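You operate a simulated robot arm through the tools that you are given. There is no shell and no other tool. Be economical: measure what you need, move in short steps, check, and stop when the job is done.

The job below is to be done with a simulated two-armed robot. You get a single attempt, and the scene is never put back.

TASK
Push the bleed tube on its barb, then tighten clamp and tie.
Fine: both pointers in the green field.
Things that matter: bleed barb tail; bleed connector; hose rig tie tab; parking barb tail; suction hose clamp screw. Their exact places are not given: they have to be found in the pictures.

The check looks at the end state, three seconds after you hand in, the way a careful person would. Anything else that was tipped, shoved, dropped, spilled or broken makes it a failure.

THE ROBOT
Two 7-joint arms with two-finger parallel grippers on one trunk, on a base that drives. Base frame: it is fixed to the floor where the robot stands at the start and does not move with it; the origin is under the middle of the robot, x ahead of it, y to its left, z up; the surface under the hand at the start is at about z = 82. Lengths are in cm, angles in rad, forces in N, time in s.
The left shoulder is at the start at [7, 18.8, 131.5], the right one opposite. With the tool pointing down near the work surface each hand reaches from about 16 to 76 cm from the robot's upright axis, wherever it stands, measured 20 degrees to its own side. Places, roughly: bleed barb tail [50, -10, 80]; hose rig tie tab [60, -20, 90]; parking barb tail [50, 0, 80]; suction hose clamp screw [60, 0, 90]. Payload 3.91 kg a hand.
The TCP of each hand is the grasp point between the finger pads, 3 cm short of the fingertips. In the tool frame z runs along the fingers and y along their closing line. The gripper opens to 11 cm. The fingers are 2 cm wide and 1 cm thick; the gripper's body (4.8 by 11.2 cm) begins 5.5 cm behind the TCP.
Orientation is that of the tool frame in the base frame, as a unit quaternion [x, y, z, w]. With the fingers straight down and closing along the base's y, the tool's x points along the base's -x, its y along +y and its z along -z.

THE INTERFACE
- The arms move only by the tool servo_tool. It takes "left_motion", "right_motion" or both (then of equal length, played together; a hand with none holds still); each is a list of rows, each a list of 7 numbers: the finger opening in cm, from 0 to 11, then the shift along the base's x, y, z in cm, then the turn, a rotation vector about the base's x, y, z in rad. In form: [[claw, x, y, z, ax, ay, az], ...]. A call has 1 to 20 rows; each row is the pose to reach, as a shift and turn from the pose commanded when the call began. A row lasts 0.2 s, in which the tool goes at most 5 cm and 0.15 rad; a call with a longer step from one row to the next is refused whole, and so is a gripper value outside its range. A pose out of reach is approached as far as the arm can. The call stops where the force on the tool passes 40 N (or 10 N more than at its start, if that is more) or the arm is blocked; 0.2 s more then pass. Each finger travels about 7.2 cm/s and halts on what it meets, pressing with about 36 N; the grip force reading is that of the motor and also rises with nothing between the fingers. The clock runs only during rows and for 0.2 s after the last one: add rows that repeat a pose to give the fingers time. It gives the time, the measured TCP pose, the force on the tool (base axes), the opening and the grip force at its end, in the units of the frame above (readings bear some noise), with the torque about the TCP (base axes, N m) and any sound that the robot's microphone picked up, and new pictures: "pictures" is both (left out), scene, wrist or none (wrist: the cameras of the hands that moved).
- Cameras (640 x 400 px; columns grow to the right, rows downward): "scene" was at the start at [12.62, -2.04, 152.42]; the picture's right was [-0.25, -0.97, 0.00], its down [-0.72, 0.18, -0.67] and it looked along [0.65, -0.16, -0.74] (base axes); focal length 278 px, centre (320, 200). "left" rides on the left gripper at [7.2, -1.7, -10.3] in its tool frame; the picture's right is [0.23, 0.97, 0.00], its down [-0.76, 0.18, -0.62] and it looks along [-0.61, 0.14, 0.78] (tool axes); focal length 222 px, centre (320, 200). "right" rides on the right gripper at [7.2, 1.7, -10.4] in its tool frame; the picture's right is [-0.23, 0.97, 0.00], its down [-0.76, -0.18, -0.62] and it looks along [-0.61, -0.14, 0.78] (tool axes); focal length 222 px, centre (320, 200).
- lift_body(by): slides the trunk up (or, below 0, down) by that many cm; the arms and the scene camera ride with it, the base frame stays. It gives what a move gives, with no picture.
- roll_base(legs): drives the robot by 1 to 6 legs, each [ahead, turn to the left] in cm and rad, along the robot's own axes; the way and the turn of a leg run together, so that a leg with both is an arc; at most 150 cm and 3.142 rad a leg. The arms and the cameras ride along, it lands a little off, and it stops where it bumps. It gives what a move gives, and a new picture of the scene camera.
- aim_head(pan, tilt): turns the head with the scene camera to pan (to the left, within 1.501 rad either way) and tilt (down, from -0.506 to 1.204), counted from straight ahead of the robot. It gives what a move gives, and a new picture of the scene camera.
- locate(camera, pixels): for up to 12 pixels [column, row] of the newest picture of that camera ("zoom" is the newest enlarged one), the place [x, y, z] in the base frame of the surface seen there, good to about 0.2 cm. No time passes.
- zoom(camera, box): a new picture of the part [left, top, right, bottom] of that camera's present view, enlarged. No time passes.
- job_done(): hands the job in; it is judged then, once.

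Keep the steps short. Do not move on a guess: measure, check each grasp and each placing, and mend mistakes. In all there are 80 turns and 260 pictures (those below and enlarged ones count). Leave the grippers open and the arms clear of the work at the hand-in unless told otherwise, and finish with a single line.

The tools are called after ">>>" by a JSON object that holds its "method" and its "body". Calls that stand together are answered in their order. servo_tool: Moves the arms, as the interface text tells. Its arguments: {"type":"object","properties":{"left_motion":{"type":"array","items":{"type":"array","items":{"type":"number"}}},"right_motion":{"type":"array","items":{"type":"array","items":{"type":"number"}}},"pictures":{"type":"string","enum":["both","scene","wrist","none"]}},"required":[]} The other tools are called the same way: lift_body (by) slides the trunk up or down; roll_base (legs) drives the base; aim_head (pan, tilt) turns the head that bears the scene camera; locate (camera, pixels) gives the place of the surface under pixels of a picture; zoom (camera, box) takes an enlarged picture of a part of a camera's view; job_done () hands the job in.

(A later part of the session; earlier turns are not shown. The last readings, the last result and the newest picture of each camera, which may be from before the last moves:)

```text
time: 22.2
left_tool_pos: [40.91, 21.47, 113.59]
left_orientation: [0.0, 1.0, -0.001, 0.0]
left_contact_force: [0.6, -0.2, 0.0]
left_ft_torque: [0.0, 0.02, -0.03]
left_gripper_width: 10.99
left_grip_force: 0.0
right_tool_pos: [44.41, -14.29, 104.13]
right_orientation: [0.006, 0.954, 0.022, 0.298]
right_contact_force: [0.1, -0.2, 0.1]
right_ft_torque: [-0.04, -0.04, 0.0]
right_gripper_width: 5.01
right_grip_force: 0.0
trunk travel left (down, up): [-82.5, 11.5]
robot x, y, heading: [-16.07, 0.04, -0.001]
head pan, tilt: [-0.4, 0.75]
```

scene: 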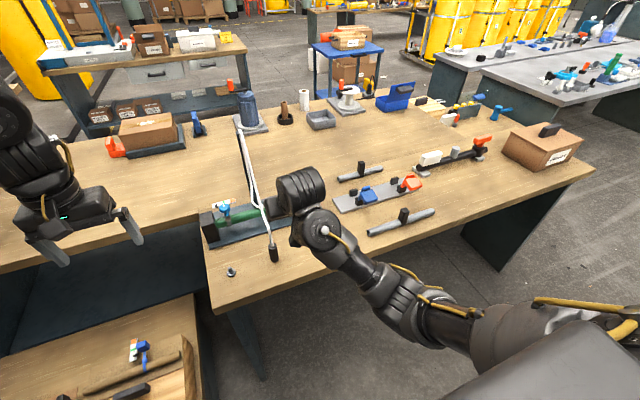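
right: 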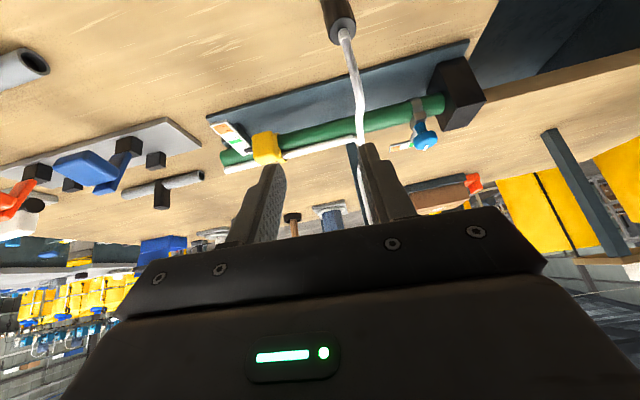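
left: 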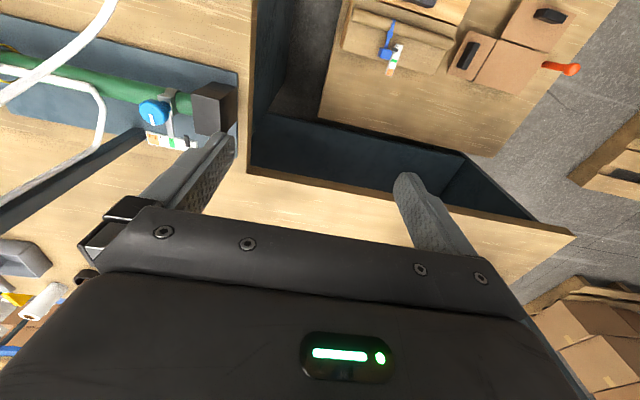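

It is free again with no force, and nothing on the bench moved. I'll move right and forward first, at the same tilt and away from the tube. Then I'll straighten gradually, further from the body.

>>> {"method": "servo_tool", "body": {"right_motion": [[5, 0, -2, 0.5, 0, 0, 0], [5, 0, -4, 1, 0, 0, 0], [5, 1, -6, 1.5, 0, 0, 0], [5, 2.5, -8, 2, 0, 0, 0], [5, 4, -9, 2.5, 0, 0, 0], [5, 4, -9, 2.5, 0, 0.08, 0], [5, 4, -9, 2.5, 0, 0.16, 0], [5, 4, -9, 2.5, 0, 0.24, 0], [5, 4, -9, 2.5, 0, 0.32, 0]]}}

```text
time: 23.6
left_tool_pos: [40.94, 21.55, 113.72]
left_orientation: [0.0, 1.0, -0.001, 0.0]
left_contact_force: [0.4, 0.4, -0.5]
left_ft_torque: [-0.02, 0.04, -0.03]
left_gripper_width: 10.99
left_grip_force: 0.0
right_tool_pos: [48.82, -23.31, 106.69]
right_orientation: [0.006, 0.959, 0.019, 0.283]
right_contact_force: [21.2, 1.9, -14.7]
right_ft_torque: [-0.15, -0.73, -0.3]
right_gripper_width: 4.99
right_grip_force: 0.0
trunk travel left (down, up): [-82.5, 11.5]
robot x, y, heading: [-15.59, 0.1, 0.001]
head pan, tilt: [-0.4, 0.75]
stopped in row 6 (right hand): the force on the tool passed its limit at 107 N (the readings are from after the stop); the commanded pose is now the measured one
```

scene: 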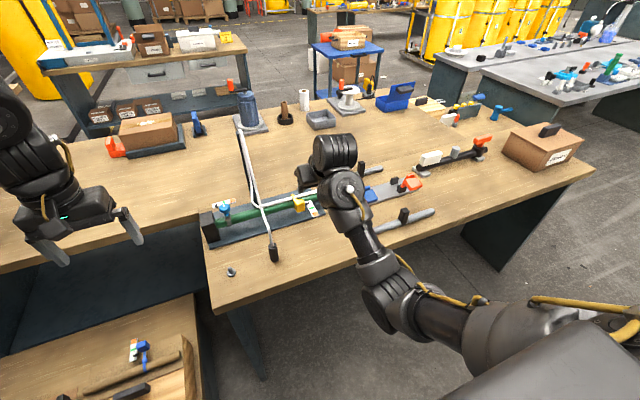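
right: 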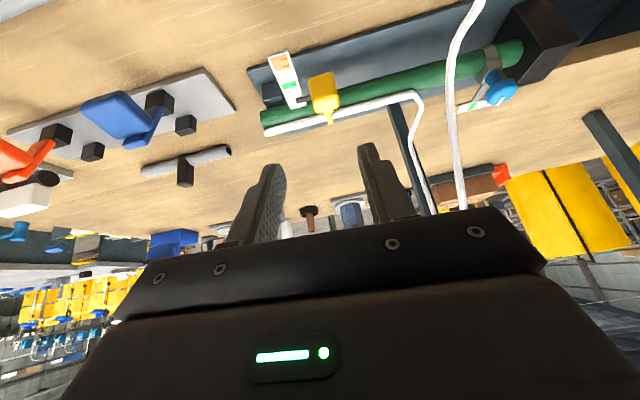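

Straightening folds the gripper into its own forearm, because the elbow is now low. The tie can be pulled with this tilted hand, and the left arm, still upright, can do the knob. I'll tilt the hand back off the forearm and measure the tab and scale from here.

>>> {"method": "servo_tool", "body": {"right_motion": [[5, 0, 0, 0, 0, -0.1, 0], [5, 0, 0, 0, 0, -0.18, 0], [5, 0, 0, 0, 0, -0.18, 0]], "pictures": "none"}}

>>> {"method": "zoom", "body": {"camera": "right", "box": [240, 30, 400, 130]}}

>>> {"method": "zoom", "body": {"camera": "scene", "box": [190, 170, 350, 280]}}

```text
time: 24.4
left_tool_pos: [40.85, 21.48, 113.67]
left_orientation: [-0.001, 1.0, 0.0, 0.0]
left_contact_force: [0.1, -0.8, 0.6]
left_ft_torque: [0.02, 0.02, 0.02]
left_gripper_width: 10.98
left_grip_force: 0.1
right_tool_pos: [48.66, -23.32, 106.73]
right_orientation: [0.003, 0.929, 0.02, 0.368]
right_contact_force: [-0.1, 0.0, -0.7]
right_ft_torque: [-0.01, 0.02, 0.01]
right_gripper_width: 5.0
right_grip_force: 0.0
trunk travel left (down, up): [-82.5, 11.5]
robot x, y, heading: [-15.72, 0.25, 0.0]
head pan, tilt: [-0.4, 0.75]
```

```text
4.00 times, centred on (320, 80) of right
```

zoom: 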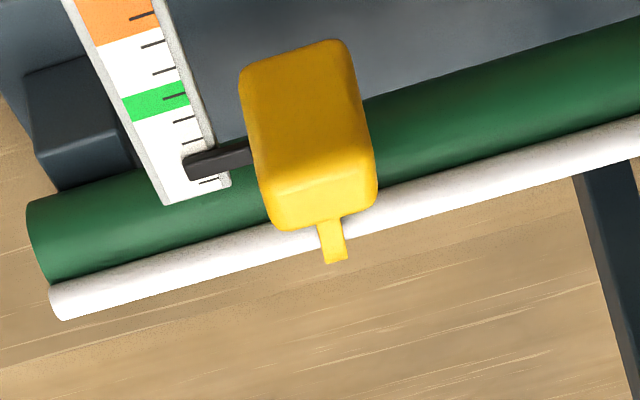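

```text
3.64 times, centred on (270, 225) of scene
```

zoom: 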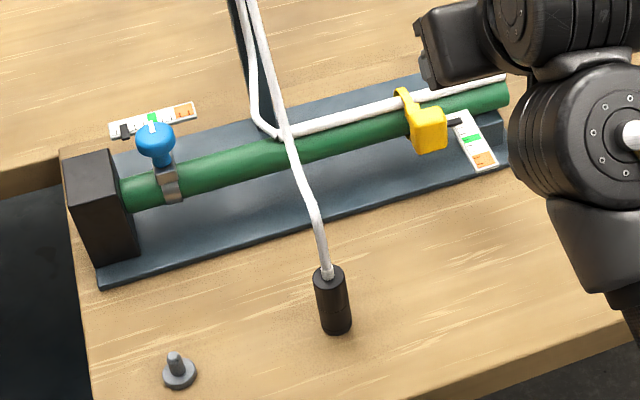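

I'll measure the plate direction in the scene zoom, then the tab and scale in a wrist zoom.

>>> {"method": "locate", "body": {"camera": "zoom", "pixels": [[105, 283], [300, 230], [500, 165], [140, 190], [500, 90], [155, 145], [428, 125], [470, 138], [485, 158]]}}

>>> {"method": "zoom", "body": {"camera": "right", "box": [240, 30, 400, 130]}}

>>> {"method": "locate", "body": {"camera": "zoom", "pixels": [[270, 130], [245, 75], [345, 55], [365, 150], [320, 195], [268, 190], [195, 165], [220, 158], [155, 103], [125, 25], [300, 130], [335, 255]]}}

```text
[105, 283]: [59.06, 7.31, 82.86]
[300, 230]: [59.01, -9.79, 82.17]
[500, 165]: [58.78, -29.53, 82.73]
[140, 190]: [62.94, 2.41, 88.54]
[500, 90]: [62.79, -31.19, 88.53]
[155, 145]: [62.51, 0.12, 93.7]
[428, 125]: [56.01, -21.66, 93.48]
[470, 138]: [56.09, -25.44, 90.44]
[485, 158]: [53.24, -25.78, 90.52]
```

```text
4.00 times, centred on (320, 80) of right
```

zoom: 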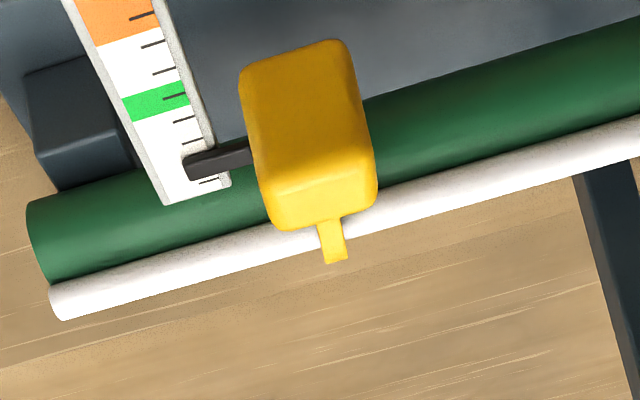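

```text
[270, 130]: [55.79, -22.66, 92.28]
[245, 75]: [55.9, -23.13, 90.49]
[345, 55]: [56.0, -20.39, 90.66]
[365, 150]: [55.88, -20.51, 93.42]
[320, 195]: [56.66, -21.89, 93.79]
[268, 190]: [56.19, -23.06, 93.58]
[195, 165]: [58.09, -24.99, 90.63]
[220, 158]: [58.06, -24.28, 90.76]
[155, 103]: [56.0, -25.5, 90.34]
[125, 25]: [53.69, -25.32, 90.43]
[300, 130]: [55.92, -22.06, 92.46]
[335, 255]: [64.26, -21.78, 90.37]
```

The rig lies along the base axes. The pointer is at x≈58.2 and the green centre at 56.0, so the tab must be pulled about 2.2 cm in -x. The tab centre is y≈-21.75 and its top is 93.7. I'll approach in the tilted pose.

>>> {"method": "servo_tool", "body": {"right_motion": [[5, 0, 0.5, -2, 0, 0, 0], [5, 0, 1.57, -5, 0, 0, 0], [5, 1, 1.57, -7, 0, 0, 0], [5, 3, 1.57, -8.2, 0, 0, 0], [5, 4.5, 1.57, -9.4, 0, 0, 0], [5, 6, 1.57, -11, 0, 0, 0], [5, 7, 1.57, -12, 0, 0, 0], [5, 7.6, 1.57, -12.7, 0, 0, 0], [5, 7.6, 1.57, -12.7, 0, 0, 0]]}}

>>> {"method": "zoom", "body": {"camera": "right", "box": [200, 60, 440, 250]}}

```text
time: 26.4
left_tool_pos: [40.87, 21.52, 113.6]
left_orientation: [0.0, 1.0, 0.0, 0.0]
left_contact_force: [-0.4, -0.5, -0.1]
left_ft_torque: [-0.02, -0.01, 0.0]
left_gripper_width: 10.98
left_grip_force: 0.0
right_tool_pos: [56.29, -21.6, 94.17]
right_orientation: [0.003, 0.929, 0.022, 0.369]
right_contact_force: [0.2, -0.4, 0.0]
right_ft_torque: [0.0, 0.04, 0.0]
right_gripper_width: 5.0
right_grip_force: 0.2
trunk travel left (down, up): [-82.5, 11.5]
robot x, y, heading: [-15.86, 0.08, -0.001]
head pan, tilt: [-0.4, 0.75]
```

scene: 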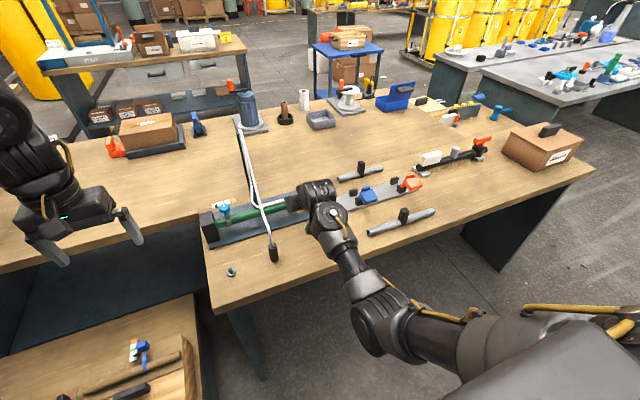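
right: 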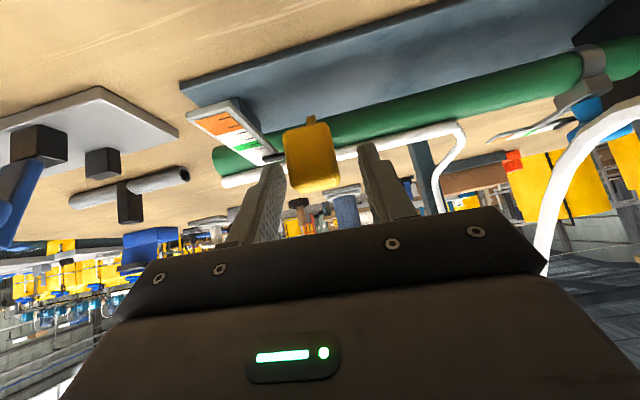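

```text
2.11 times, centred on (320, 155) of right
```

zoom: 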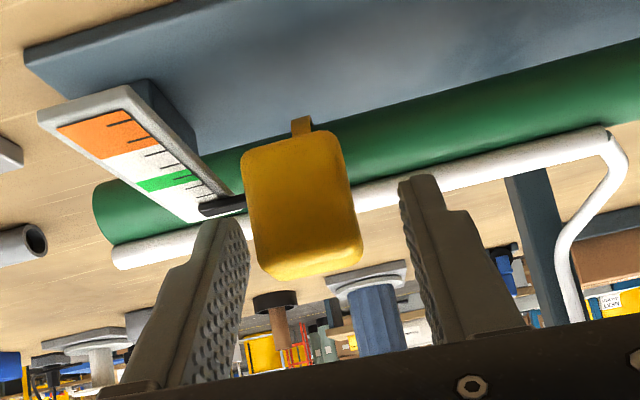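

The tab lies between the fingers, a little nearer the -y one. I'll shift 0.15 cm toward -y, lower 0.2 cm and close.

>>> {"method": "servo_tool", "body": {"right_motion": [[5, 0, -0.2, -0.2, 0, 0, 0], [4, 0, -0.2, -0.2, 0, 0, 0], [3, 0, -0.2, -0.2, 0, 0, 0], [2, 0, -0.2, -0.2, 0, 0, 0], [2, 0, -0.2, -0.2, 0, 0, 0]], "pictures": "none"}}

>>> {"method": "zoom", "body": {"camera": "right", "box": [200, 60, 440, 250]}}

```text
time: 27.6
left_tool_pos: [40.85, 21.56, 113.62]
left_orientation: [0.0, 1.0, 0.0, 0.0]
left_contact_force: [0.2, -0.5, 0.9]
left_ft_torque: [0.03, 0.02, -0.03]
left_gripper_width: 10.96
left_grip_force: 0.1
right_tool_pos: [56.27, -21.93, 93.81]
right_orientation: [0.002, 0.929, 0.022, 0.369]
right_contact_force: [0.1, -1.7, 0.5]
right_ft_torque: [-1.31, 0.08, -0.7]
right_gripper_width: 3.07
right_grip_force: 45.5
trunk travel left (down, up): [-82.5, 11.5]
robot x, y, heading: [-16.15, -0.15, 0.003]
head pan, tilt: [-0.4, 0.75]
```

```text
2.11 times, centred on (320, 155) of right
```

zoom: 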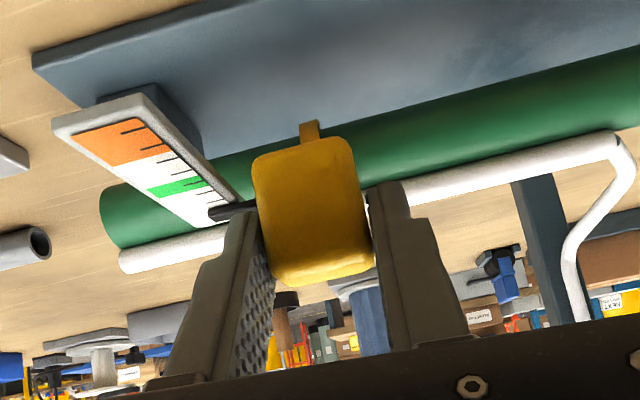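

The tab is gripped at 3.07 cm. I'll pull toward -x by 1.2 cm and check the pointer.

>>> {"method": "servo_tool", "body": {"right_motion": [[2, -0.3, -0.2, -0.2, 0, 0, 0], [2, -0.3, 0, 0, 0, 0, 0], [2, -0.6, 0, 0, 0, 0, 0], [2, -0.9, 0, 0, 0, 0, 0], [2, -1.2, 0, 0, 0, 0, 0], [2, -1.2, 0, 0, 0, 0, 0]], "pictures": "none"}}

>>> {"method": "zoom", "body": {"camera": "right", "box": [200, 60, 440, 250]}}

```text
time: 28.9
left_tool_pos: [41.02, 21.52, 113.55]
left_orientation: [0.0, 1.0, 0.0, -0.001]
left_contact_force: [-0.7, 0.1, 0.8]
left_ft_torque: [0.04, -0.01, 0.0]
left_gripper_width: 10.98
left_grip_force: 0.2
right_tool_pos: [55.11, -21.93, 93.83]
right_orientation: [0.004, 0.93, 0.021, 0.368]
right_contact_force: [1.5, -2.6, -1.4]
right_ft_torque: [-1.3, -0.79, -0.49]
right_gripper_width: 3.1
right_grip_force: 44.6
trunk travel left (down, up): [-82.5, 11.5]
robot x, y, heading: [-16.09, -0.37, 0.002]
head pan, tilt: [-0.4, 0.75]
```

```text
2.11 times, centred on (320, 155) of right
```

zoom: 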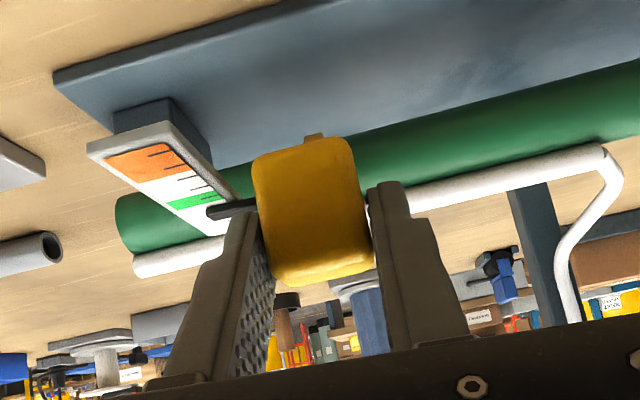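

The tab follows the hand. I'll measure the pointer and the green band here.

>>> {"method": "locate", "body": {"camera": "zoom", "pixels": [[215, 209], [230, 207], [240, 206], [185, 202], [195, 196], [195, 212], [145, 163]]}}

>>> {"method": "zoom", "body": {"camera": "right", "box": [230, 110, 310, 180]}}

```text
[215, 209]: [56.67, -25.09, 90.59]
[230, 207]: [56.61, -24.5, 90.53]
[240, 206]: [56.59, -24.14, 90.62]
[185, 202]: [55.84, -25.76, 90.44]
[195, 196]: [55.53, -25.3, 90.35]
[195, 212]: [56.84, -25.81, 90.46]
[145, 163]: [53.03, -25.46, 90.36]
```

```text
5.71 times, centred on (270, 145) of right
```

zoom: 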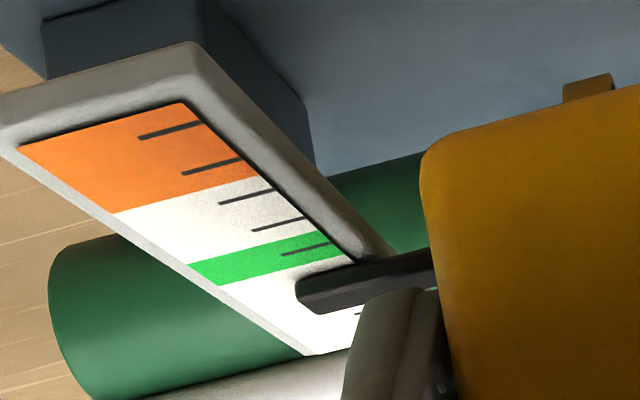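

The pointer's front edge is at 56.6, so its centre is about 56.8. Green is about 55.6–56.4, so I'll pull 0.7 cm more.

>>> {"method": "servo_tool", "body": {"right_motion": [[2, -0.25, 0, 0, 0, 0, 0], [2, -0.5, 0, 0, 0, 0, 0], [2, -0.7, 0, 0, 0, 0, 0], [2, -0.7, 0, 0, 0, 0, 0]], "pictures": "none"}}

>>> {"method": "zoom", "body": {"camera": "right", "box": [230, 110, 310, 180]}}

>>> {"method": "locate", "body": {"camera": "zoom", "pixels": [[310, 290], [350, 280], [220, 270], [330, 245], [200, 200]]}}

```text
time: 29.9
left_tool_pos: [41.03, 21.47, 113.68]
left_orientation: [0.0, 1.0, 0.0, 0.0]
left_contact_force: [0.5, -0.8, 1.0]
left_ft_torque: [0.01, 0.01, 0.03]
left_gripper_width: 11.0
left_grip_force: 0.0
right_tool_pos: [54.47, -21.97, 93.81]
right_orientation: [0.004, 0.93, 0.021, 0.367]
right_contact_force: [0.9, -4.2, 1.0]
right_ft_torque: [-1.22, 0.25, -0.82]
right_gripper_width: 3.09
right_grip_force: 45.2
trunk travel left (down, up): [-82.5, 11.5]
robot x, y, heading: [-16.14, 0.15, 0.002]
head pan, tilt: [-0.4, 0.75]
```

```text
5.71 times, centred on (270, 145) of right
```

zoom: 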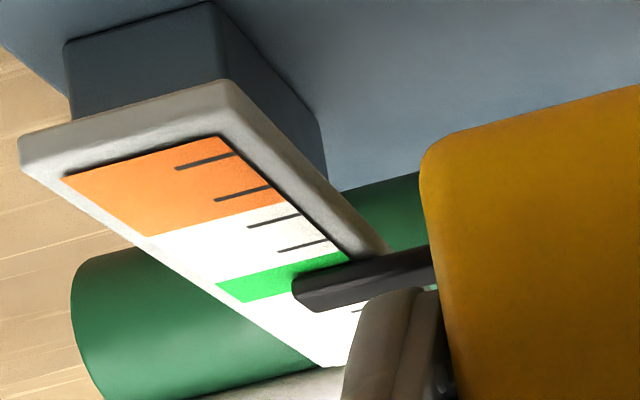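

```text
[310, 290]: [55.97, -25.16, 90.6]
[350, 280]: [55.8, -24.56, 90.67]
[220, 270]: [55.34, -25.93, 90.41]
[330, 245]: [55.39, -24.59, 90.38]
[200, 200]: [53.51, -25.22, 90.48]
```

The pointer's centre is at about 56.1, against a green centre of 56.0. I'll nudge 0.1 cm more, open, and back away to read it from clear of it.

>>> {"method": "servo_tool", "body": {"right_motion": [[2, -0.1, 0, 0, 0, 0, 0], [2, -0.1, 0, 0, 0, 0, 0], [3.5, -0.1, 0, 0, 0, 0, 0], [5, -0.1, 0, 0, 0, 0, 0], [5, -0.1, 0, 0, 0, 0, 0], [5, -1, 0, 1, 0, 0, 0], [5, -2.5, 0, 2.7, 0, 0, 0], [5, -4.5, 0, 5.5, 0, 0, 0], [5, -5, -1, 8, 0, 0, 0]], "pictures": "none"}}

>>> {"method": "zoom", "body": {"camera": "right", "box": [220, 40, 380, 160]}}

>>> {"method": "zoom", "body": {"camera": "scene", "box": [190, 160, 350, 280]}}

```text
time: 31.9
left_tool_pos: [40.86, 21.5, 113.68]
left_orientation: [0.0, 1.0, 0.0, 0.0]
left_contact_force: [0.1, -0.3, 0.4]
left_ft_torque: [-0.02, 0.03, 0.0]
left_gripper_width: 10.97
left_grip_force: 0.1
right_tool_pos: [49.37, -22.93, 101.81]
right_orientation: [0.003, 0.93, 0.021, 0.368]
right_contact_force: [-0.1, 0.2, -0.4]
right_ft_torque: [-0.01, 0.01, 0.01]
right_gripper_width: 5.03
right_grip_force: 0.0
trunk travel left (down, up): [-82.5, 11.5]
robot x, y, heading: [-15.91, 0.04, 0.001]
head pan, tilt: [-0.4, 0.75]
```

```text
3.33 times, centred on (300, 100) of right
```

zoom: 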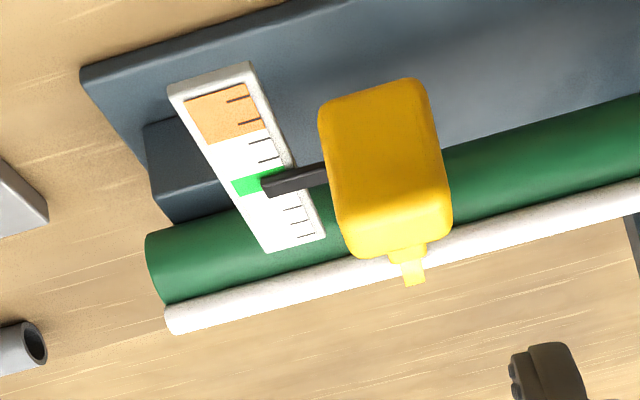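

```text
3.33 times, centred on (270, 220) of scene
```

zoom: 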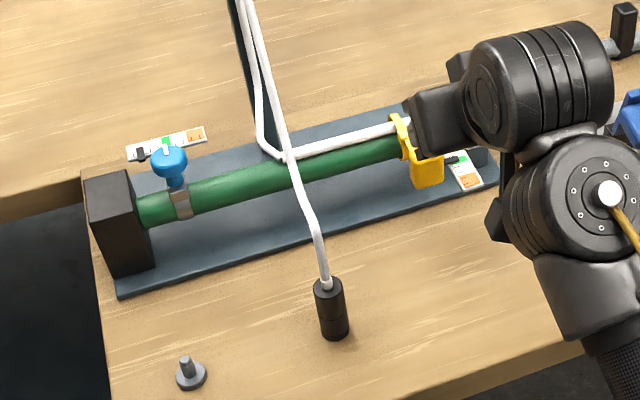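

The pointer lies on the green. A closer zoom will show how well it is centred.

>>> {"method": "zoom", "body": {"camera": "right", "box": [255, 50, 315, 110]}}

>>> {"method": "locate", "body": {"camera": "zoom", "pixels": [[250, 270], [260, 290], [260, 250], [180, 280], [190, 300], [170, 255], [200, 285]]}}

```text
6.67 times, centred on (285, 80) of right
```

zoom: 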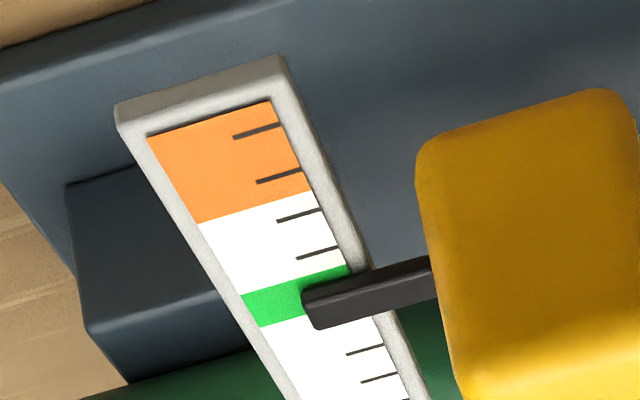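

```text
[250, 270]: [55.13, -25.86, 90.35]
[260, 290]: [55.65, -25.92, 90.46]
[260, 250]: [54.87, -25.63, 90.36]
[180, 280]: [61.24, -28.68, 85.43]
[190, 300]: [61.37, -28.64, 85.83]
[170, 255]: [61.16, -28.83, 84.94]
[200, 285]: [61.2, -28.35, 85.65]
```

>>> {"method": "locate", "body": {"camera": "zoom", "pixels": [[312, 312], [330, 305], [330, 290], [312, 296], [335, 320], [255, 298], [270, 322], [300, 285], [250, 293]]}}

>>> {"method": "zoom", "body": {"camera": "scene", "box": [285, 185, 325, 215]}}

>>> {"method": "locate", "body": {"camera": "scene", "pixels": [[303, 200], [302, 199], [305, 200]]}}

```text
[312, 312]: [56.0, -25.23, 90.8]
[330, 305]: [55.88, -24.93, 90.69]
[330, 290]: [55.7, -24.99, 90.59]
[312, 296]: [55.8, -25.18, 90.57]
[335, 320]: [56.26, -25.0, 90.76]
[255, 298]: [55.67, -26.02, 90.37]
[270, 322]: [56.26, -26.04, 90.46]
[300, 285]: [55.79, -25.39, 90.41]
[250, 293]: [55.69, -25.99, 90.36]
```

```text
13.33 times, centred on (305, 200) of scene
```

zoom: 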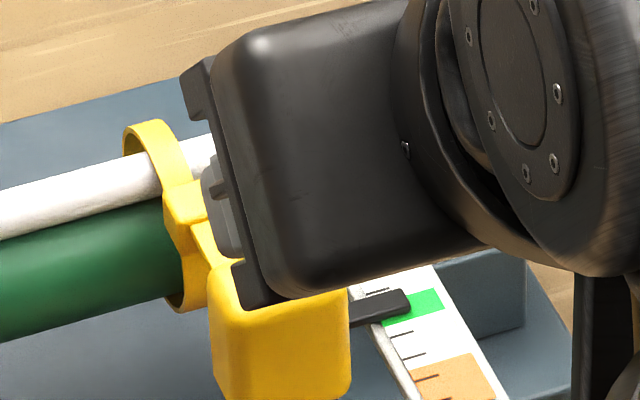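

```text
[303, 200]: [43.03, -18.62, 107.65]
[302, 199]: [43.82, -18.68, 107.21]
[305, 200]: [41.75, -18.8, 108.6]
```

The pointer spans about 55.8–56.25 inside green 55.65–56.3, so the tie is done. Before driving forward I'll check how high the right elbow and forearm are relative to the bench.

>>> {"method": "servo_tool", "body": {"right_motion": [[5, 0, -2, 1, 0, 0, 0], [5, 0, -4, 2, 0, 0, 0], [5, 0, -6, 3, 0, 0, 0], [5, 0, -8, 4, 0, 0, 0]], "pictures": "scene"}}

>>> {"method": "aim_head", "body": {"pan": -0.5, "tilt": 0.95}}

```text
time: 33.0
left_tool_pos: [41.0, 21.53, 113.6]
left_orientation: [0.0, 1.0, 0.0, 0.0]
left_contact_force: [0.2, 0.4, -1.0]
left_ft_torque: [0.02, -0.03, 0.03]
left_gripper_width: 11.0
left_grip_force: 0.1
right_tool_pos: [49.4, -31.02, 105.96]
right_orientation: [0.003, 0.929, 0.021, 0.369]
right_contact_force: [-0.7, -0.7, -0.3]
right_ft_torque: [0.03, -0.03, 0.01]
right_gripper_width: 5.02
right_grip_force: 0.1
trunk travel left (down, up): [-82.5, 11.5]
robot x, y, heading: [-16.03, 0.3, -0.001]
head pan, tilt: [-0.4, 0.75]
```

scene: 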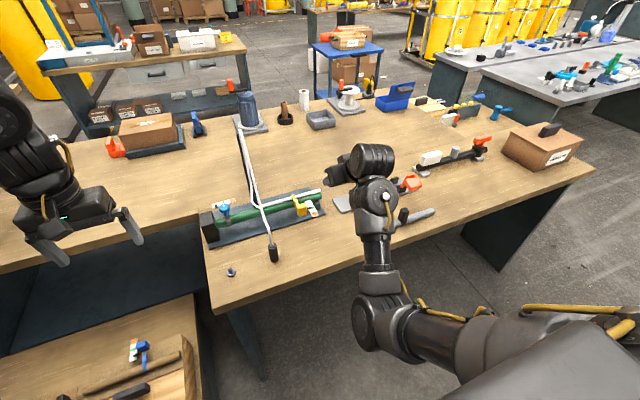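

```text
time: 33.7
left_tool_pos: [41.02, 21.57, 113.62]
left_orientation: [0.0, 1.0, 0.0, 0.0]
left_contact_force: [0.4, 0.0, 0.1]
left_ft_torque: [-0.06, -0.01, -0.03]
left_gripper_width: 11.0
left_grip_force: 0.0
right_tool_pos: [49.39, -30.79, 105.82]
right_orientation: [0.002, 0.929, 0.022, 0.369]
right_contact_force: [-1.2, -0.1, -0.9]
right_ft_torque: [0.01, -0.01, -0.02]
right_gripper_width: 5.03
right_grip_force: 0.0
trunk travel left (down, up): [-82.5, 11.5]
robot x, y, heading: [-15.67, -0.21, -0.004]
head pan, tilt: [-0.499, 0.949]
```

scene: 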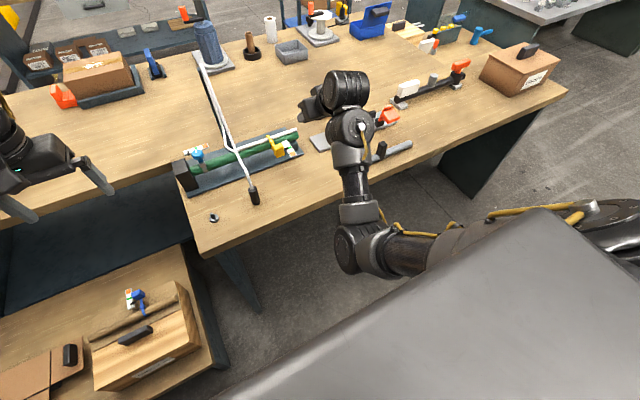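

>>> {"method": "locate", "body": {"camera": "scene", "pixels": [[355, 245], [345, 262], [362, 205], [355, 180], [400, 255], [360, 270], [195, 255], [430, 165], [352, 125]]}}

```text
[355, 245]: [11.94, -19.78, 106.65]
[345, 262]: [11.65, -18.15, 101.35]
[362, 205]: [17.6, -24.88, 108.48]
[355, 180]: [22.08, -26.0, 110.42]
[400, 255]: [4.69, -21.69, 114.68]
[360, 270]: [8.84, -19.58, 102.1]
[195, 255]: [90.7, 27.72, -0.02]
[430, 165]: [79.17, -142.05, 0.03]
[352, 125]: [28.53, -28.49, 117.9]
```

The elbow is at about z 100–106, well above the bench, and the way ahead is clear at hand height. I'll drive forward 16 cm.

>>> {"method": "roll_base", "body": {"legs": [[16, 0]]}}

>>> {"method": "aim_head", "body": {"pan": -0.1, "tilt": 0.85}}

>>> {"method": "zoom", "body": {"camera": "scene", "box": [260, 170, 420, 290]}}

```text
time: 35.1
left_tool_pos: [56.77, 21.51, 113.86]
left_orientation: [0.001, 1.0, -0.001, 0.002]
left_contact_force: [0.0, -0.4, -0.3]
left_ft_torque: [0.01, 0.0, 0.0]
left_gripper_width: 11.01
left_grip_force: 0.0
right_tool_pos: [65.13, -30.91, 105.92]
right_orientation: [0.003, 0.929, 0.022, 0.369]
right_contact_force: [-0.1, 0.6, 0.2]
right_ft_torque: [0.04, 0.02, 0.02]
right_gripper_width: 5.0
right_grip_force: 0.1
trunk travel left (down, up): [-82.5, 11.5]
robot x, y, heading: [-0.1, -0.02, -0.003]
head pan, tilt: [-0.499, 0.949]
```

scene: 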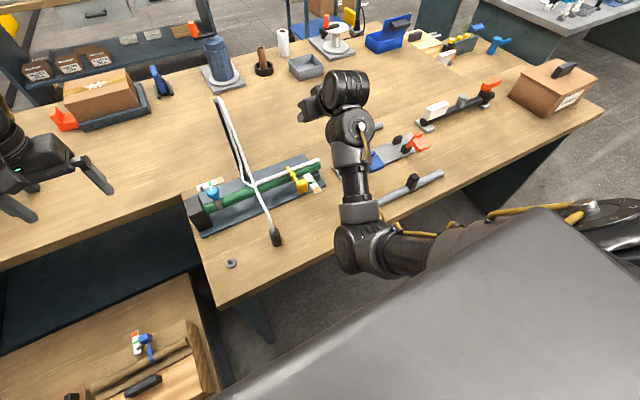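

```text
time: 36.0
left_tool_pos: [56.94, 21.51, 113.64]
left_orientation: [0.0, 1.0, 0.001, -0.001]
left_contact_force: [0.6, 0.0, 0.3]
left_ft_torque: [0.0, -0.02, 0.01]
left_gripper_width: 10.98
left_grip_force: 0.1
right_tool_pos: [65.3, -30.86, 105.9]
right_orientation: [0.003, 0.93, 0.021, 0.368]
right_contact_force: [0.3, -0.4, -0.1]
right_ft_torque: [-0.01, 0.0, -0.05]
right_gripper_width: 4.98
right_grip_force: 0.1
trunk travel left (down, up): [-82.5, 11.5]
robot x, y, heading: [-0.06, 0.08, 0.002]
head pan, tilt: [-0.099, 0.85]
```

scene: 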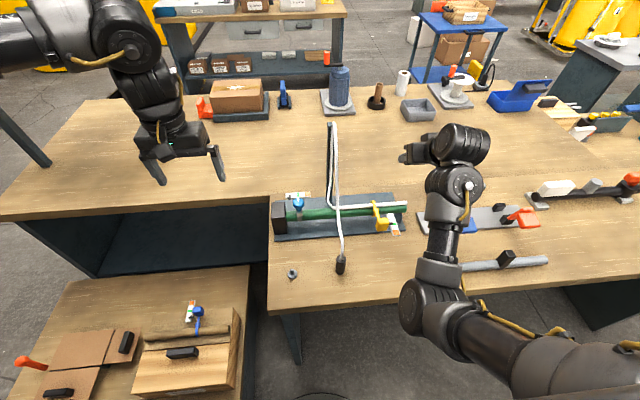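

```text
3.33 times, centred on (340, 230) of scene
```

zoom: 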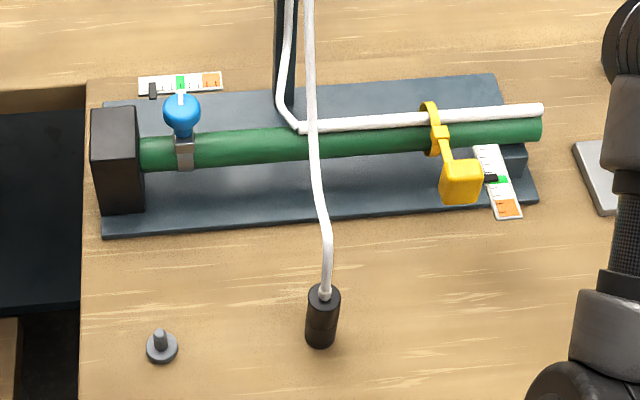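

All is in place. Now the knob: I'll measure it again from this view.

>>> {"method": "zoom", "body": {"camera": "scene", "box": [280, 180, 330, 220]}}

>>> {"method": "locate", "body": {"camera": "zoom", "pixels": [[240, 200], [190, 205], [285, 205], [238, 165], [240, 240], [245, 270], [245, 310], [120, 150], [220, 120], [330, 110], [75, 300]]}}

```text
10.00 times, centred on (305, 200) of scene
```

zoom: 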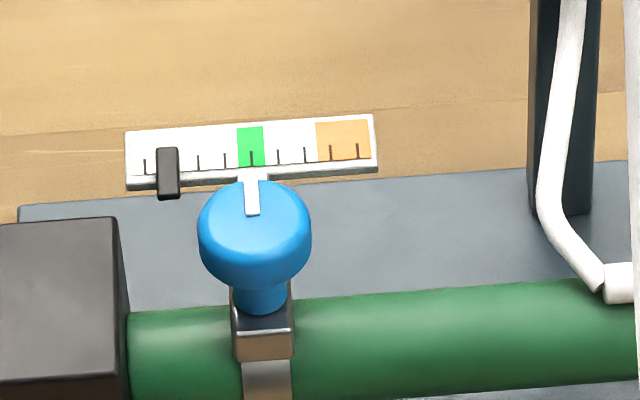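

```text
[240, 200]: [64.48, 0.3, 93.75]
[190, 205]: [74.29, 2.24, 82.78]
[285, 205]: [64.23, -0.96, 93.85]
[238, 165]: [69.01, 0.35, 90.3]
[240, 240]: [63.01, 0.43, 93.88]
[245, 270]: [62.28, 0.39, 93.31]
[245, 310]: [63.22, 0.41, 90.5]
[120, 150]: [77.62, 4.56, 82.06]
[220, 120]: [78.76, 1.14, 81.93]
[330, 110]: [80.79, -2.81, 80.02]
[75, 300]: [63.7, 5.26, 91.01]
```

>>> {"method": "locate", "body": {"camera": "zoom", "pixels": [[255, 215], [203, 225], [307, 225], [256, 186], [256, 250], [256, 280], [262, 300], [168, 165], [168, 190], [252, 145], [250, 180]]}}

```text
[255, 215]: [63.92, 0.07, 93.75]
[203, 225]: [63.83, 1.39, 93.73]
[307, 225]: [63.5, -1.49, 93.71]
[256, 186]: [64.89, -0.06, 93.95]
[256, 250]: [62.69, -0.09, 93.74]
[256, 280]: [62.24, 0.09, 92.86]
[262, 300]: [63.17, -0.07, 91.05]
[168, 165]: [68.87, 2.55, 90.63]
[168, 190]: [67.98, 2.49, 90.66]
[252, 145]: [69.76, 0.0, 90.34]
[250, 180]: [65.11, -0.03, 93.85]
```

The knob's axis is at (63.55, -0.03), radius about 1.45, side z 92.2–93.9. The pointer on its scale is at y≈2.5 and green is at y≈0. I'll bring the left hand over it, turned +0.6 rad about vertical, staying high.

>>> {"method": "servo_tool", "body": {"left_motion": [[8, 1, -3, -1, 0, 0, 0.1], [6, 2, -6, -2, 0, 0, 0.2], [5, 3, -9, -3, 0, 0, 0.3], [5, 4, -12, -4, 0, 0, 0.4], [5, 5, -15, -5, 0, 0, 0.5], [5, 6, -18, -6, 0, 0, 0.6], [5, 6.65, -21.5, -7, 0, 0, 0.6], [5, 6.65, -21.5, -10, 0, 0, 0.6], [5, 6.65, -21.5, -13.5, 0, 0, 0.6], [5, 6.65, -21.5, -13.5, 0, 0, 0.6]]}}

```text
time: 38.2
left_tool_pos: [63.53, -0.1, 100.33]
left_orientation: [-0.295, 0.956, -0.001, 0.0]
left_contact_force: [-0.1, 0.8, 0.5]
left_ft_torque: [0.01, -0.01, 0.03]
left_gripper_width: 5.01
left_grip_force: 0.0
left hand out of reach, approached as far as the arm can: row 5, 6
right_tool_pos: [65.33, -30.92, 105.95]
right_orientation: [0.003, 0.929, 0.022, 0.368]
right_contact_force: [0.1, -0.4, 0.0]
right_ft_torque: [0.01, -0.01, 0.02]
right_gripper_width: 5.0
right_grip_force: 0.0
trunk travel left (down, up): [-82.5, 11.5]
robot x, y, heading: [-0.03, 0.12, 0.007]
head pan, tilt: [-0.099, 0.85]
```

scene: 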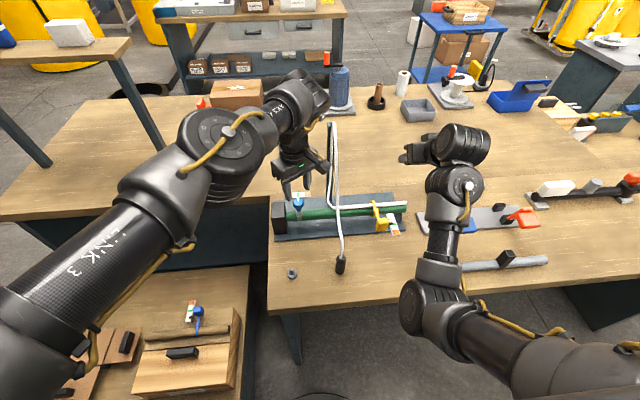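
left: 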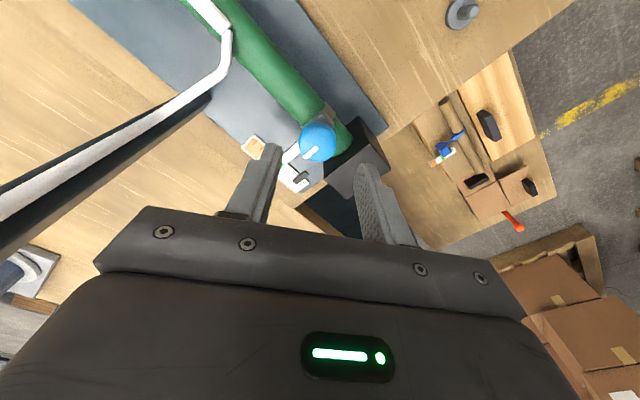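

The hand is directly above the knob with no contact. I'll descend to z=94 and look before closing.

>>> {"method": "servo_tool", "body": {"left_motion": [[5, 0, 0, -1.5, 0, 0, 0], [5, 0, 0.05, -3, 0, 0, 0], [5, 0, 0.05, -4.5, 0, 0, 0], [5, 0, 0.05, -5.5, 0, 0, 0], [5, 0, 0.05, -6.3, 0, 0, 0], [5, 0, 0.05, -6.3, 0, 0, 0]]}}

>>> {"method": "zoom", "body": {"camera": "left", "box": [220, 80, 420, 240]}}

>>> {"method": "zoom", "body": {"camera": "scene", "box": [260, 120, 420, 240]}}

```text
time: 39.6
left_tool_pos: [63.43, -0.07, 94.99]
left_orientation: [-0.294, 0.956, -0.001, 0.001]
left_contact_force: [0.9, 0.7, -0.6]
left_ft_torque: [-0.01, 0.0, 0.02]
left_gripper_width: 5.02
left_grip_force: 0.1
left hand out of reach, approached as far as the arm can: row 4, 5, 6
right_tool_pos: [65.4, -30.91, 105.82]
right_orientation: [0.003, 0.929, 0.021, 0.368]
right_contact_force: [0.2, 0.7, 0.4]
right_ft_torque: [-0.01, 0.0, -0.02]
right_gripper_width: 5.01
right_grip_force: 0.0
trunk travel left (down, up): [-82.5, 11.5]
robot x, y, heading: [0.08, -0.36, 0.002]
head pan, tilt: [-0.099, 0.85]
```

scene: 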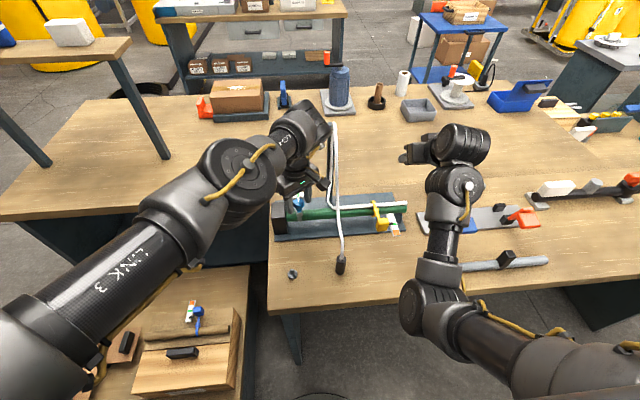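
left: 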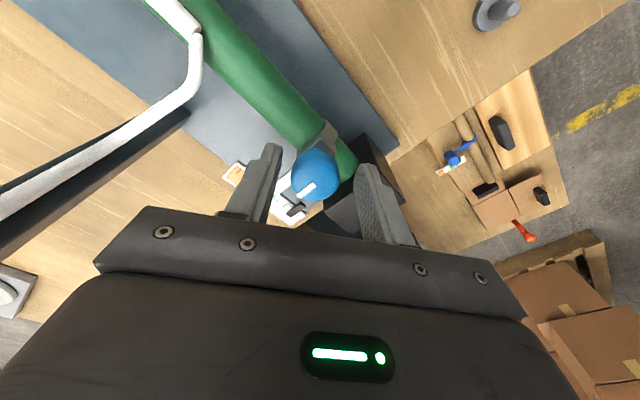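

```text
2.50 times, centred on (320, 160) of left
```

zoom: 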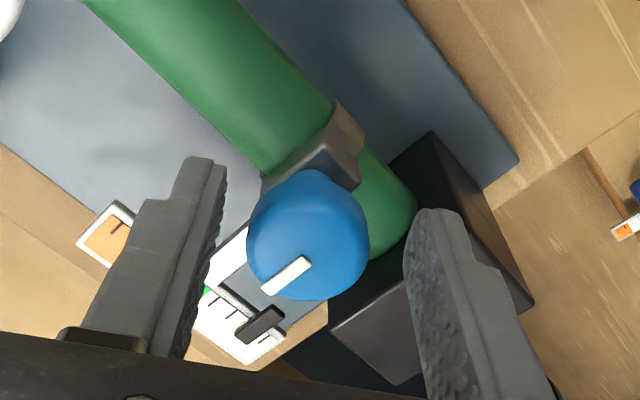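

```text
3.33 times, centred on (340, 180) of scene
```

zoom: 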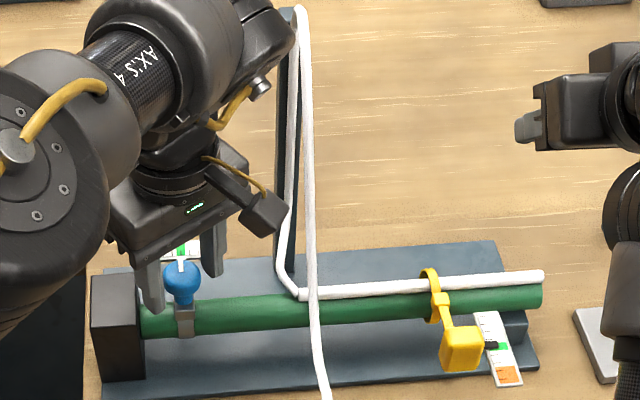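

The hand stopped at z=95 at its reach limit, but the fingertips at 92 already straddle the knob and it is centred. I'll close on it here.

>>> {"method": "servo_tool", "body": {"left_motion": [[4, 0, 0, 0, 0, 0, 0], [3, 0, 0, 0, 0, 0, 0], [2.2, 0, 0, 0, 0, 0, 0], [2.2, 0, 0, 0, 0, 0, 0]], "pictures": "none"}}

>>> {"method": "zoom", "body": {"camera": "left", "box": [220, 80, 420, 240]}}

```text
time: 40.6
left_tool_pos: [63.41, -0.1, 95.14]
left_orientation: [-0.293, 0.956, -0.001, 0.002]
left_contact_force: [5.9, -8.7, 2.0]
left_ft_torque: [-0.33, -0.2, -0.05]
left_gripper_width: 3.11
left_grip_force: 44.9
right_tool_pos: [65.35, -30.96, 105.84]
right_orientation: [0.004, 0.93, 0.021, 0.367]
right_contact_force: [-0.6, 0.0, 0.6]
right_ft_torque: [0.02, -0.04, -0.03]
right_gripper_width: 5.01
right_grip_force: 0.1
trunk travel left (down, up): [-82.5, 11.5]
robot x, y, heading: [-0.02, 0.1, -0.002]
head pan, tilt: [-0.099, 0.85]
```

```text
2.50 times, centred on (320, 160) of left
```

zoom: 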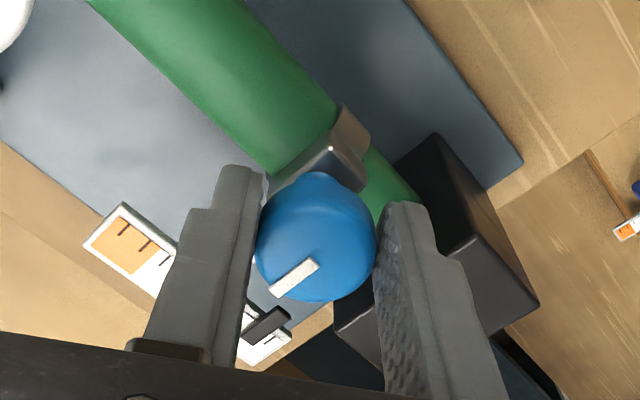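

The knob is gripped at 3.1 cm. I'll turn it clockwise, seen from above, by 0.6 rad.

>>> {"method": "servo_tool", "body": {"left_motion": [[2.2, 0.05, 0, 0, 0, 0, -0.1], [2.2, 0.05, 0, 0, 0, 0, -0.2], [2.2, 0.05, 0, 0, 0, 0, -0.3], [2.2, 0.05, 0, 0, 0, 0, -0.4], [2.2, 0.05, 0, 0, 0, 0, -0.5], [2.2, 0.05, 0, 0, 0, 0, -0.6]]}}

>>> {"method": "zoom", "body": {"camera": "left", "box": [220, 80, 420, 240]}}

>>> {"method": "zoom", "body": {"camera": "scene", "box": [270, 160, 350, 230]}}

```text
time: 42.0
left_tool_pos: [63.51, 0.24, 94.96]
left_orientation: [0.0, 1.0, 0.001, 0.001]
left_contact_force: [1.2, 3.5, 5.1]
left_ft_torque: [0.22, 0.09, 0.02]
left_gripper_width: 3.16
left_grip_force: 45.3
right_tool_pos: [65.28, -30.77, 105.96]
right_orientation: [0.003, 0.929, 0.021, 0.369]
right_contact_force: [0.8, 0.0, 0.0]
right_ft_torque: [0.01, 0.0, 0.0]
right_gripper_width: 5.01
right_grip_force: 0.1
trunk travel left (down, up): [-82.5, 11.5]
robot x, y, heading: [-0.04, 0.2, -0.001]
head pan, tilt: [-0.099, 0.85]
```

scene: 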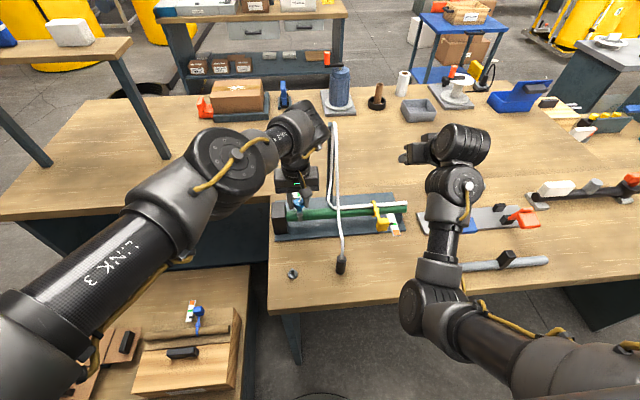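
left: 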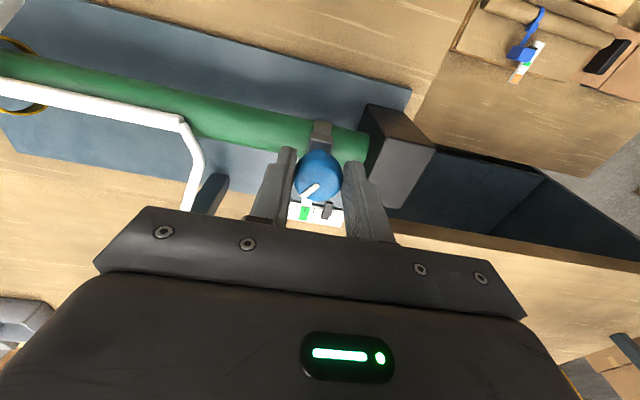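

```text
2.50 times, centred on (320, 160) of left
```

zoom: 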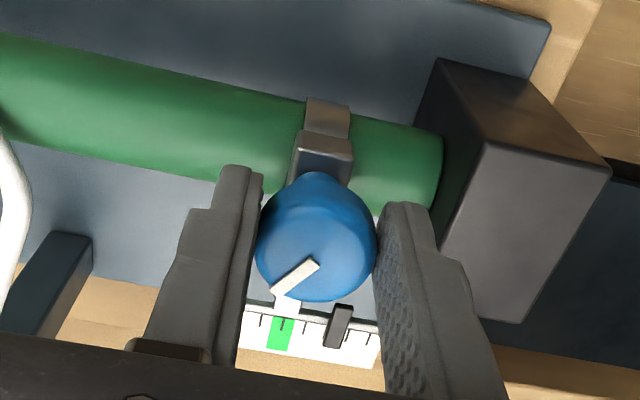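

```text
5.71 times, centred on (310, 195) of scene
```

zoom: 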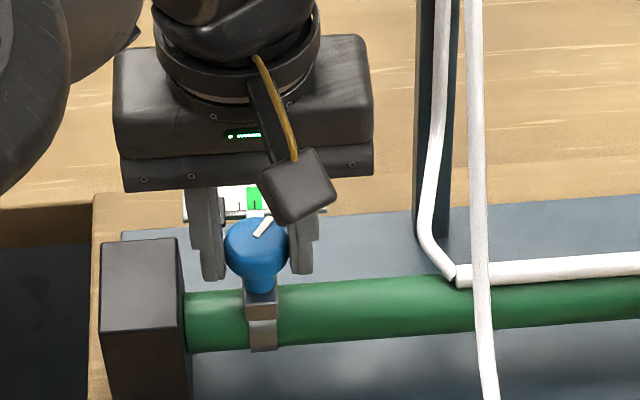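

The knob turned and the pointer moved toward green: about 0.55 tick for 0.6 rad, leaving about 2.5 ticks. I'll continue clockwise another 0.9 rad.

>>> {"method": "servo_tool", "body": {"left_motion": [[2.2, 0, -0.1, 0, 0, 0, -0.1], [2.2, 0, -0.2, 0, 0, 0, -0.2], [2.2, 0, -0.2, 0, 0, 0, -0.3], [2.2, 0, -0.2, 0, 0, 0, -0.4], [2.2, 0, -0.2, 0, 0, 0, -0.5], [2.2, 0, -0.2, 0, 0, 0, -0.6], [2.2, 0, -0.2, 0, 0, 0, -0.7], [2.2, 0, -0.2, 0, 0, 0, -0.8], [2.2, 0, -0.2, 0, 0, 0, -0.9]], "pictures": "wrist"}}

>>> {"method": "zoom", "body": {"camera": "left", "box": [220, 80, 420, 240]}}

>>> {"method": "zoom", "body": {"camera": "scene", "box": [270, 160, 350, 230]}}

```text
time: 44.0
left_tool_pos: [63.67, 0.62, 95.05]
left_orientation: [0.434, 0.901, 0.0, 0.001]
left_contact_force: [8.2, 35.4, 7.0]
left_ft_torque: [0.97, -0.03, 0.15]
left_gripper_width: 3.13
left_grip_force: 45.4
right_tool_pos: [65.45, -30.36, 105.96]
right_orientation: [0.001, 0.929, 0.019, 0.369]
right_contact_force: [0.1, -0.2, 0.2]
right_ft_torque: [0.0, 0.05, 0.02]
right_gripper_width: 5.02
right_grip_force: 0.0
trunk travel left (down, up): [-82.5, 11.5]
robot x, y, heading: [0.16, 0.14, 0.001]
head pan, tilt: [-0.099, 0.85]
```

left: 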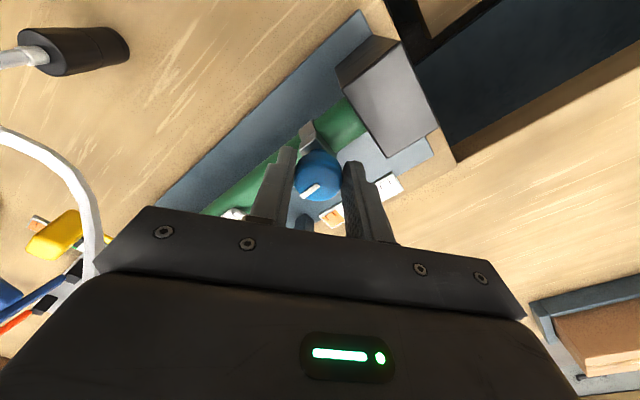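

```text
2.50 times, centred on (320, 160) of left
```

zoom: 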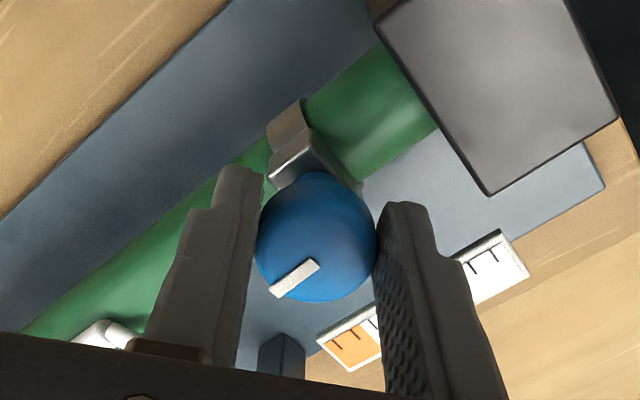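

```text
5.71 times, centred on (310, 195) of scene
```

zoom: 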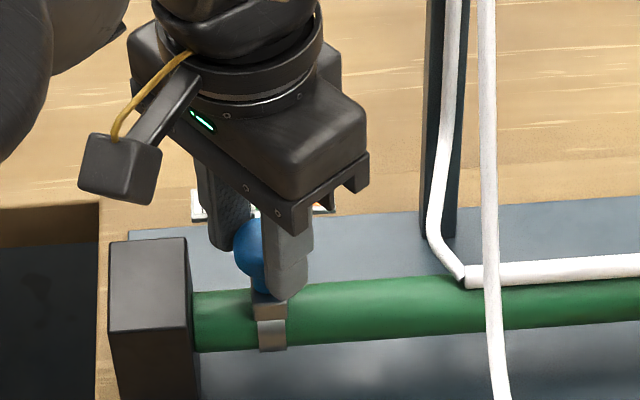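

The knob turned with the hand, but a sideways load of 35 N has built up. I'll open the fingers to release it and read the pointer.

>>> {"method": "servo_tool", "body": {"left_motion": [[3.2, 0, 0, 0, 0, 0, 0], [4.2, 0, 0, 0, 0, 0, 0], [5, 0, 0, 0, 0, 0, 0], [5, 0, 0, 0.5, 0, 0, 0], [5, 0, 0, 2, 0, 0, 0], [5, 0, 0, 3, 0, 0, 0]], "pictures": "scene"}}

>>> {"method": "zoom", "body": {"camera": "left", "box": [220, 60, 420, 220]}}

>>> {"method": "zoom", "body": {"camera": "scene", "box": [270, 170, 420, 280]}}

```text
time: 45.4
left_tool_pos: [63.37, -0.25, 98.02]
left_orientation: [0.435, 0.9, 0.0, 0.0]
left_contact_force: [0.5, 0.2, 0.2]
left_ft_torque: [-0.01, -0.02, 0.0]
left_gripper_width: 5.02
left_grip_force: 0.0
right_tool_pos: [65.41, -30.82, 105.82]
right_orientation: [0.003, 0.93, 0.021, 0.368]
right_contact_force: [0.3, -0.1, -0.2]
right_ft_torque: [-0.01, -0.03, -0.02]
right_gripper_width: 5.02
right_grip_force: 0.0
trunk travel left (down, up): [-82.5, 11.5]
robot x, y, heading: [0.29, -0.17, -0.001]
head pan, tilt: [-0.099, 0.85]
```

scene: 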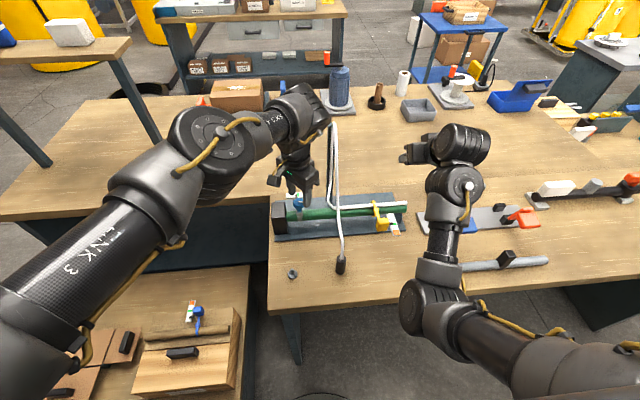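

```text
2.50 times, centred on (320, 140) of left
```

zoom: 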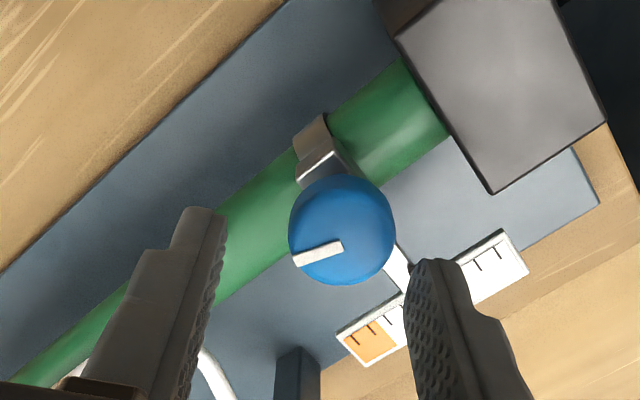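

```text
3.64 times, centred on (345, 225) of scene
```

zoom: 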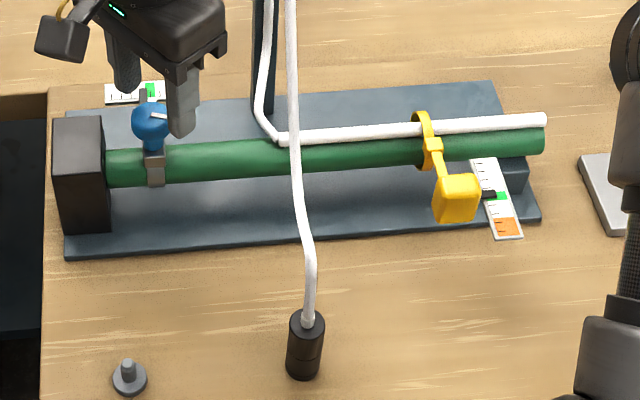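

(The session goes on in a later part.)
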